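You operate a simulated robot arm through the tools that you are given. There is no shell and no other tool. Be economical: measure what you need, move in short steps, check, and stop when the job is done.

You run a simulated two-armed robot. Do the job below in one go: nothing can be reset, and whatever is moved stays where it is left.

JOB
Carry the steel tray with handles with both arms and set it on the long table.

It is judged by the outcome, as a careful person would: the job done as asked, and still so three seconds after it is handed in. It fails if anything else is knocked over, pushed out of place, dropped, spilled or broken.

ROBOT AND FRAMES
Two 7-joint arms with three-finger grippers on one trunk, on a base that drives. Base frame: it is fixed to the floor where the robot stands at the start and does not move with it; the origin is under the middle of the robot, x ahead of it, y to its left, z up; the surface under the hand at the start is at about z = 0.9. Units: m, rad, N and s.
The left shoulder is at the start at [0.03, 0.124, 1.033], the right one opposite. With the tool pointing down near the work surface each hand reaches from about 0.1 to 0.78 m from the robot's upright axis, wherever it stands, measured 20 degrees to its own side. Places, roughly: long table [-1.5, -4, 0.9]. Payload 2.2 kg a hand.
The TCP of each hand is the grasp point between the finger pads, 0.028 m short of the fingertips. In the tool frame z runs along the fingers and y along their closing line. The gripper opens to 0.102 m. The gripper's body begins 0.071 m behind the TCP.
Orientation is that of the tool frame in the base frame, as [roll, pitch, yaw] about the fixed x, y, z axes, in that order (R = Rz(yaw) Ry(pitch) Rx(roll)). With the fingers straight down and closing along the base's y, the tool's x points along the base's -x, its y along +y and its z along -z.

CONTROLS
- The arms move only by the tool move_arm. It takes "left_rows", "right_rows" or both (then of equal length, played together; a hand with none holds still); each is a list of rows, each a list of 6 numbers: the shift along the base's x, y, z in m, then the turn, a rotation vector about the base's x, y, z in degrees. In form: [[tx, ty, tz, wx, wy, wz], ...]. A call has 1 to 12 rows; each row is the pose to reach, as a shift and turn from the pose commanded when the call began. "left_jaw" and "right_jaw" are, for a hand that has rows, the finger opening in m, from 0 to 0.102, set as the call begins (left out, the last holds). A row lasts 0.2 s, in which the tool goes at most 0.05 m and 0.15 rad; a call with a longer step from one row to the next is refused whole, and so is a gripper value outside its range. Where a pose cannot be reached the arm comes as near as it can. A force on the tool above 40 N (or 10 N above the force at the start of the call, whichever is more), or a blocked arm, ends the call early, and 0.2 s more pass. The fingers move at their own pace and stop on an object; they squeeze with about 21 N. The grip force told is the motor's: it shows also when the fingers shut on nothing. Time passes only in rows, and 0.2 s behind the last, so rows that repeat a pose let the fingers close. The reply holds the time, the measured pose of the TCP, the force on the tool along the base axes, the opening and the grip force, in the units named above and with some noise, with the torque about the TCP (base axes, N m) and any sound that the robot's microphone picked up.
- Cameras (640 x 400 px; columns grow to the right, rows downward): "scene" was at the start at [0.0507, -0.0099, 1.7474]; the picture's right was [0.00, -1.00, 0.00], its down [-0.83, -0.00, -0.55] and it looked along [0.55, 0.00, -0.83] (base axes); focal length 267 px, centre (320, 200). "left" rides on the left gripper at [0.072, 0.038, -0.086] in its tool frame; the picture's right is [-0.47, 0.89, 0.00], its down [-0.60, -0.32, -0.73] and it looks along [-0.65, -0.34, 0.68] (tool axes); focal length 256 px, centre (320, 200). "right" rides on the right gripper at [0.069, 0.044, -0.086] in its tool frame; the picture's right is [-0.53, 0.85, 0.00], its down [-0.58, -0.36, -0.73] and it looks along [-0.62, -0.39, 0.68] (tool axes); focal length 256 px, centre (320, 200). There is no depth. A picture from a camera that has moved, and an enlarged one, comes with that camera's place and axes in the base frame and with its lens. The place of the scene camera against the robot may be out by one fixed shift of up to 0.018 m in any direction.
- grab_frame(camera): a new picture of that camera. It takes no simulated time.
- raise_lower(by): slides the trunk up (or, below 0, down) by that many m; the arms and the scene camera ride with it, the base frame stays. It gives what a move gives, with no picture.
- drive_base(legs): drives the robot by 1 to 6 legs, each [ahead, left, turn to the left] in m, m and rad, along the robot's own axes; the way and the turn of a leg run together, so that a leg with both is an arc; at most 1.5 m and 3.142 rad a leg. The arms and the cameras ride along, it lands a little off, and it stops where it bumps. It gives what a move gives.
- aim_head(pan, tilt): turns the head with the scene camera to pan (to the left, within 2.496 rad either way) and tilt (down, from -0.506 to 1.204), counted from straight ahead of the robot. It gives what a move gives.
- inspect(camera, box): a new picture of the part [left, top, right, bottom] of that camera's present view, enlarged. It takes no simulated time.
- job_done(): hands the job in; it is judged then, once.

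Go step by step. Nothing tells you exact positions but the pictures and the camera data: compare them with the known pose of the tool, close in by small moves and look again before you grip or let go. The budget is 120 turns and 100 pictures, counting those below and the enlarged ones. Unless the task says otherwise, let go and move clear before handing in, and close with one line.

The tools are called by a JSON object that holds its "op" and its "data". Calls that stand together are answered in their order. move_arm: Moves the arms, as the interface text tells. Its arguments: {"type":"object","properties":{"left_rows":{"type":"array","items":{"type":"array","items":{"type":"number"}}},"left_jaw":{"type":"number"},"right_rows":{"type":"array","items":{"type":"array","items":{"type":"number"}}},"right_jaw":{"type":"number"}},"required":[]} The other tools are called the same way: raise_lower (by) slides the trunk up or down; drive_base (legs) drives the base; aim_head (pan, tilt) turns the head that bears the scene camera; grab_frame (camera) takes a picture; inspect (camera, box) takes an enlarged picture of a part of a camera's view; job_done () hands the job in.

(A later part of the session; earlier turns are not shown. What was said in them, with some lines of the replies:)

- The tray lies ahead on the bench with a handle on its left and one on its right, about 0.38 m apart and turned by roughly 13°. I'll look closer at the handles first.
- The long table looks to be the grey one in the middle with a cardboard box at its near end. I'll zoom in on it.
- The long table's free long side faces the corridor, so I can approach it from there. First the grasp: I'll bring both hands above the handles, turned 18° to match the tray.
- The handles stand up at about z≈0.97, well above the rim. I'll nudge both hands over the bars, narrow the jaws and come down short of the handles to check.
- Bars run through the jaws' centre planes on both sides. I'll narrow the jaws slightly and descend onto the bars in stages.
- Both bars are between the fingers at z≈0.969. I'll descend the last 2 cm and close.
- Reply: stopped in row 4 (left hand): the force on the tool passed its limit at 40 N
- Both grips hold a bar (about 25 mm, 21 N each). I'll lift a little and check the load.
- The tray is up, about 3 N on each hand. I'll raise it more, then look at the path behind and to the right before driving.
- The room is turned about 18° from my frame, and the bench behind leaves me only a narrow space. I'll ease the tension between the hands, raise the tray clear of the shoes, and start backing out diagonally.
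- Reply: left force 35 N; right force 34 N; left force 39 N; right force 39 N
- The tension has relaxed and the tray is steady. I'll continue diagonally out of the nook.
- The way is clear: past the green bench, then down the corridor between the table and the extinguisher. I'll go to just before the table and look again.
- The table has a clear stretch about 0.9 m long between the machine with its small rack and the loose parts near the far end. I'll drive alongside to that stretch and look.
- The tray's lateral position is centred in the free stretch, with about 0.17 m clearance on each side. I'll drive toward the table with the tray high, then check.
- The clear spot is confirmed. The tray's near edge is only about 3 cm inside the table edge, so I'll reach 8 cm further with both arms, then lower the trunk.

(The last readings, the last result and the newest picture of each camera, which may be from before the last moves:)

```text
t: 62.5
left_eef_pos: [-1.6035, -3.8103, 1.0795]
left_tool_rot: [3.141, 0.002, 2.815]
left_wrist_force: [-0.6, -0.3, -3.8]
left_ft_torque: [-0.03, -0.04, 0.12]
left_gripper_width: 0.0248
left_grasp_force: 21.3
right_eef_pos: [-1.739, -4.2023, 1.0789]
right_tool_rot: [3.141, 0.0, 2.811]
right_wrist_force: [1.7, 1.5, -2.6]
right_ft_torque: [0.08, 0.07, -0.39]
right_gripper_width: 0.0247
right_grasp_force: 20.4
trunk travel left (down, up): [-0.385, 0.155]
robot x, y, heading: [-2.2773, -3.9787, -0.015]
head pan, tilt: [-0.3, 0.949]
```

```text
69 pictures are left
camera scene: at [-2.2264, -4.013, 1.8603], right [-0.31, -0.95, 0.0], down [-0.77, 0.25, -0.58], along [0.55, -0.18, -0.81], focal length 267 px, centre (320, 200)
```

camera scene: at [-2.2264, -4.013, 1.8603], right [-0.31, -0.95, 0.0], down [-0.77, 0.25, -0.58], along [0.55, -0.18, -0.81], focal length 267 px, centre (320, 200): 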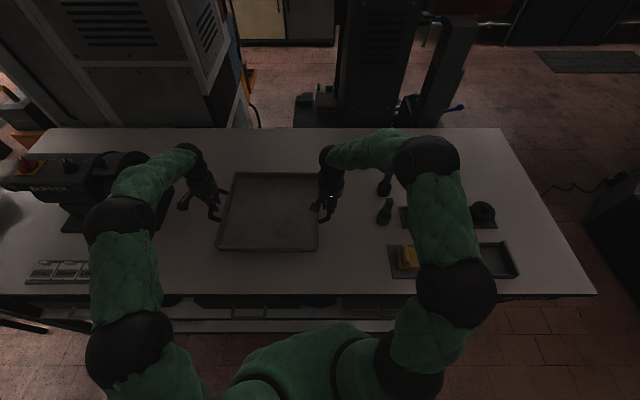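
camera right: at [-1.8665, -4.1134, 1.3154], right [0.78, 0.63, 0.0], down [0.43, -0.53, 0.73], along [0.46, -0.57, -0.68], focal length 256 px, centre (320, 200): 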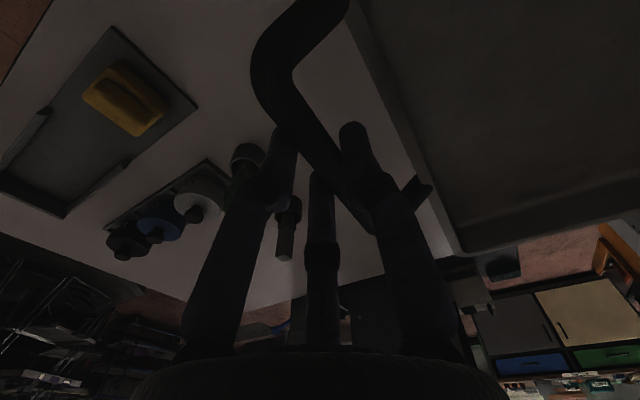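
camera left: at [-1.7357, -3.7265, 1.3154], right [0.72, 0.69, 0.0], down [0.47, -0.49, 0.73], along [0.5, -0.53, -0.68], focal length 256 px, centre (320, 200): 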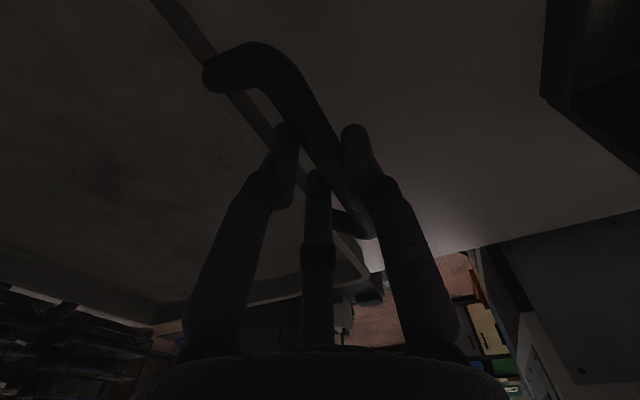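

All clear around. I'll lower to about 2 cm above the expected contact height and check.

{"op": "raise_lower", "data": {"by": -0.085}}

{"op": "grab_frame", "data": {"camera": "scene"}}

{"op": "grab_frame", "data": {"camera": "left"}}

{"op": "grab_frame", "data": {"camera": "right"}}

```text
t: 63.7
left_eef_pos: [-1.6034, -3.81, 0.998]
left_tool_rot: [3.14, 0.007, 2.817]
left_wrist_force: [0.4, -9.0, 21.2]
left_ft_torque: [0.1, 0.09, 0.62]
left_gripper_width: 0.0249
left_grasp_force: 20.5
right_eef_pos: [-1.7401, -4.2013, 0.9963]
right_tool_rot: [3.137, 0.004, 2.811]
right_wrist_force: [4.6, 6.6, 16.8]
right_ft_torque: [0.06, -0.23, -0.39]
right_gripper_width: 0.0248
right_grasp_force: 21.0
trunk travel left (down, up): [-0.3, 0.24]
robot x, y, heading: [-2.2767, -3.9789, -0.012]
head pan, tilt: [-0.3, 0.949]
```

```text
68 pictures are left
camera scene: at [-2.2299, -4.0132, 1.7756], right [-0.31, -0.95, 0.0], down [-0.77, 0.25, -0.58], along [0.55, -0.18, -0.81], focal length 267 px, centre (320, 200)
```

scene: 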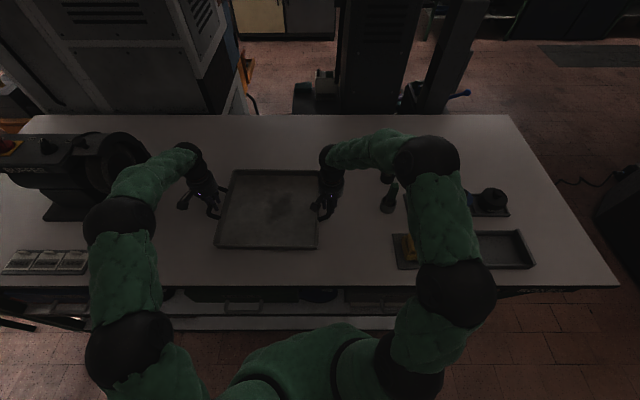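

```text
67 pictures are left
camera left: at [-1.6609, -3.7517, 1.084], right [0.72, 0.69, 0.01], down [0.47, -0.49, 0.74], along [0.51, -0.53, -0.68], focal length 256 px, centre (320, 200)
```

left: 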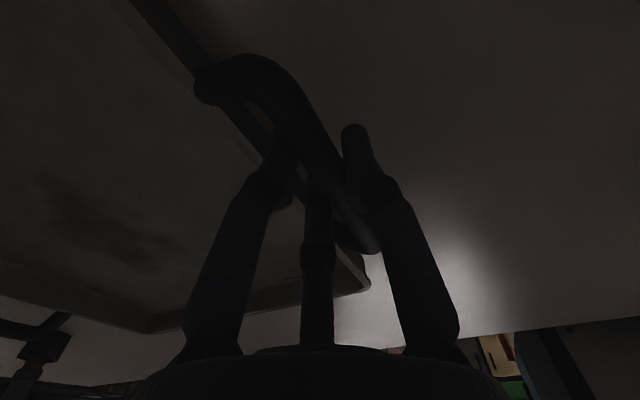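

```text
66 pictures are left
camera right: at [-1.7915, -4.1386, 1.0825], right [0.78, 0.63, 0.01], down [0.42, -0.53, 0.73], along [0.46, -0.57, -0.68], focal length 256 px, centre (320, 200)
```

right: 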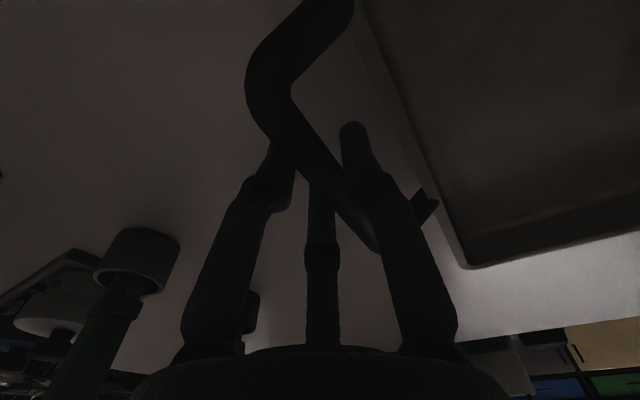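

The tray touched the table a bit higher than expected (about z≈0.925), with about 20 N of press on each hand. I'll ease off a couple of millimetres before opening.

{"op": "raise_lower", "data": {"by": 0.003}}

```text
t: 64.2
left_eef_pos: [-1.6042, -3.8106, 0.9968]
left_tool_rot: [3.14, -0.002, 2.816]
left_wrist_force: [0.6, -6.1, 10.1]
left_ft_torque: [0.03, -0.12, 0.09]
left_gripper_width: 0.0243
left_grasp_force: 20.5
right_eef_pos: [-1.7411, -4.2025, 0.9967]
right_tool_rot: [3.138, -0.002, 2.812]
right_wrist_force: [6.1, 5.9, 1.1]
right_ft_torque: [-0.22, -0.58, -0.37]
right_gripper_width: 0.0242
right_grasp_force: 21.2
trunk travel left (down, up): [-0.303, 0.237]
robot x, y, heading: [-2.2783, -3.9809, -0.015]
head pan, tilt: [-0.3, 0.949]
```

The press is small now. I'll open both jaws moderately.

{"op": "move_arm", "data": {"left_rows": [[0, 0, 0, 0, 0, 0], [0, 0, 0, 0, 0, 0], [0, 0, 0, 0, 0, 0]], "right_rows": [[0, 0, 0, 0, 0, 0], [0, 0, 0, 0, 0, 0], [0, 0, 0, 0, 0, 0]], "left_jaw": 0.055, "right_jaw": 0.055}}

{"op": "grab_frame", "data": {"camera": "left"}}

{"op": "grab_frame", "data": {"camera": "right"}}

```text
t: 65.0
left_eef_pos: [-1.6034, -3.8108, 0.9971]
left_tool_rot: [-3.141, 0.002, 2.816]
left_wrist_force: [0.0, 0.2, 0.1]
left_ft_torque: [0.0, -0.01, -0.02]
left_gripper_width: 0.0551
left_grasp_force: 0.0
right_eef_pos: [-1.74, -4.2032, 0.9972]
right_tool_rot: [-3.141, -0.001, 2.815]
right_wrist_force: [0.4, 0.6, 0.7]
right_ft_torque: [0.01, 0.01, -0.01]
right_gripper_width: 0.0549
right_grasp_force: 0.0
trunk travel left (down, up): [-0.303, 0.237]
robot x, y, heading: [-2.276, -3.9807, -0.015]
head pan, tilt: [-0.3, 0.949]
```

```text
65 pictures are left
camera left: at [-1.6602, -3.7514, 1.0837], right [0.72, 0.69, 0.0], down [0.47, -0.49, 0.73], along [0.51, -0.53, -0.68], focal length 256 px, centre (320, 200)
```

left: 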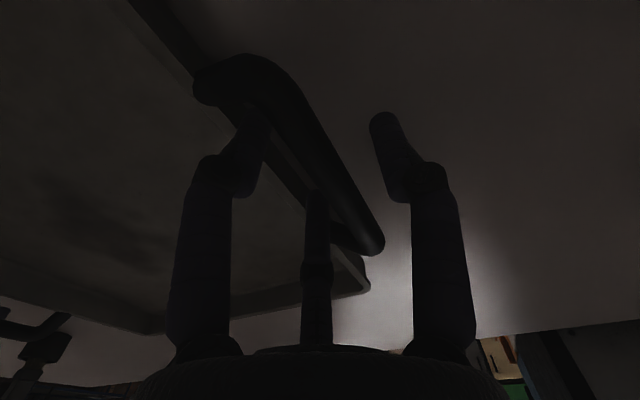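

```text
64 pictures are left
camera right: at [-1.7908, -4.1386, 1.0834], right [0.78, 0.63, 0.0], down [0.43, -0.53, 0.73], along [0.46, -0.57, -0.68], focal length 256 px, centre (320, 200)
```

right: 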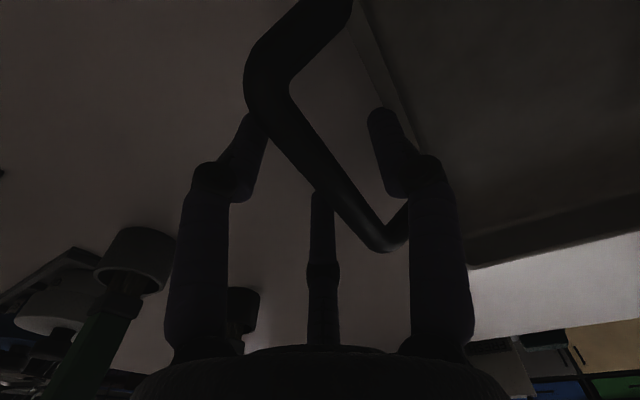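

Both hands are free of the handles, with no residual forces. I'll raise straight up by the trunk and then back away a little.

{"op": "raise_lower", "data": {"by": 0.06}}

{"op": "raise_lower", "data": {"by": 0.16}}

{"op": "drive_base", "data": {"legs": [[-0.287, 0.087, 0]]}}

{"op": "aim_head", "data": {"pan": -0.3, "tilt": 0.8}}

{"op": "grab_frame", "data": {"camera": "scene"}}

```text
t: 66.0
left_eef_pos: [-1.6041, -3.8099, 1.058]
left_tool_rot: [-3.141, 0.002, 2.816]
left_wrist_force: [-0.2, 0.2, -0.8]
left_ft_torque: [0.01, -0.02, 0.01]
left_gripper_width: 0.055
left_grasp_force: 0.0
right_eef_pos: [-1.7405, -4.2035, 1.058]
right_tool_rot: [3.14, 0.0, 2.815]
right_wrist_force: [0.7, 0.4, -0.3]
right_ft_torque: [0.0, -0.01, -0.01]
right_gripper_width: 0.055
right_grasp_force: 0.0
trunk travel left (down, up): [-0.363, 0.177]
robot x, y, heading: [-2.2775, -3.9825, -0.013]
head pan, tilt: [-0.3, 0.949]
```

```text
t: 67.8
left_eef_pos: [-1.6044, -3.8114, 1.2167]
left_tool_rot: [3.141, 0.002, 2.816]
left_wrist_force: [0.4, -0.4, 0.4]
left_ft_torque: [0.03, 0.01, 0.0]
left_gripper_width: 0.055
left_grasp_force: 0.1
right_eef_pos: [-1.7403, -4.2029, 1.217]
right_tool_rot: [3.139, 0.0, 2.813]
right_wrist_force: [-0.1, -0.2, -0.3]
right_ft_torque: [0.01, -0.01, -0.02]
right_gripper_width: 0.055
right_grasp_force: 0.0
trunk travel left (down, up): [-0.523, 0.017]
robot x, y, heading: [-2.274, -3.9823, -0.016]
head pan, tilt: [-0.3, 0.949]
```

```text
t: 69.9
left_eef_pos: [-1.8892, -3.7194, 1.2177]
left_tool_rot: [3.14, 0.003, 2.813]
left_wrist_force: [0.6, 0.3, 0.5]
left_ft_torque: [0.01, 0.01, -0.01]
left_gripper_width: 0.0551
left_grasp_force: 0.1
right_eef_pos: [-2.0245, -4.1104, 1.2177]
right_tool_rot: [3.14, 0.001, 2.811]
right_wrist_force: [-0.1, 0.4, 1.0]
right_ft_torque: [0.0, 0.04, 0.0]
right_gripper_width: 0.0549
right_grasp_force: 0.1
trunk travel left (down, up): [-0.523, 0.017]
robot x, y, heading: [-2.5579, -3.8865, -0.021]
head pan, tilt: [-0.3, 0.949]
```

```text
t: 70.6
left_eef_pos: [-1.8888, -3.7188, 1.2187]
left_tool_rot: [3.141, 0.002, 2.815]
left_wrist_force: [0.0, 0.2, -0.1]
left_ft_torque: [0.0, -0.03, -0.03]
left_gripper_width: 0.0547
left_grasp_force: 0.0
right_eef_pos: [-2.0264, -4.1095, 1.217]
right_tool_rot: [3.14, 0.0, 2.813]
right_wrist_force: [-0.4, 0.9, 1.0]
right_ft_torque: [0.02, 0.01, 0.0]
right_gripper_width: 0.055
right_grasp_force: 0.1
trunk travel left (down, up): [-0.523, 0.017]
robot x, y, heading: [-2.5598, -3.887, -0.015]
head pan, tilt: [-0.3, 0.799]
```

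```text
63 pictures are left
camera scene: at [-2.5054, -3.9224, 2.0097], right [-0.31, -0.95, 0.0], down [-0.68, 0.22, -0.7], along [0.66, -0.22, -0.72], focal length 267 px, centre (320, 200)
```

scene: 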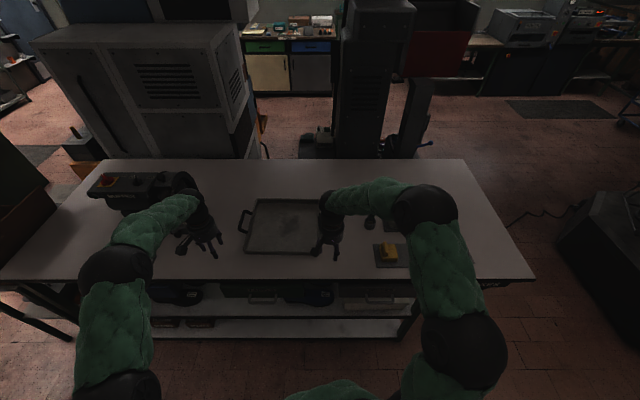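

The tray sits flat on the long table, well inside its edge. Nothing else was disturbed and both hands are clear, so I'm handing in.

{"op": "job_done", "data": {}}

```text
The job is handed in.
```

I carried the steel tray with both arms and set it flat on a clear part of the long table. Both grippers are released and clear, and nothing else was knocked or moved as far as the pictures show.
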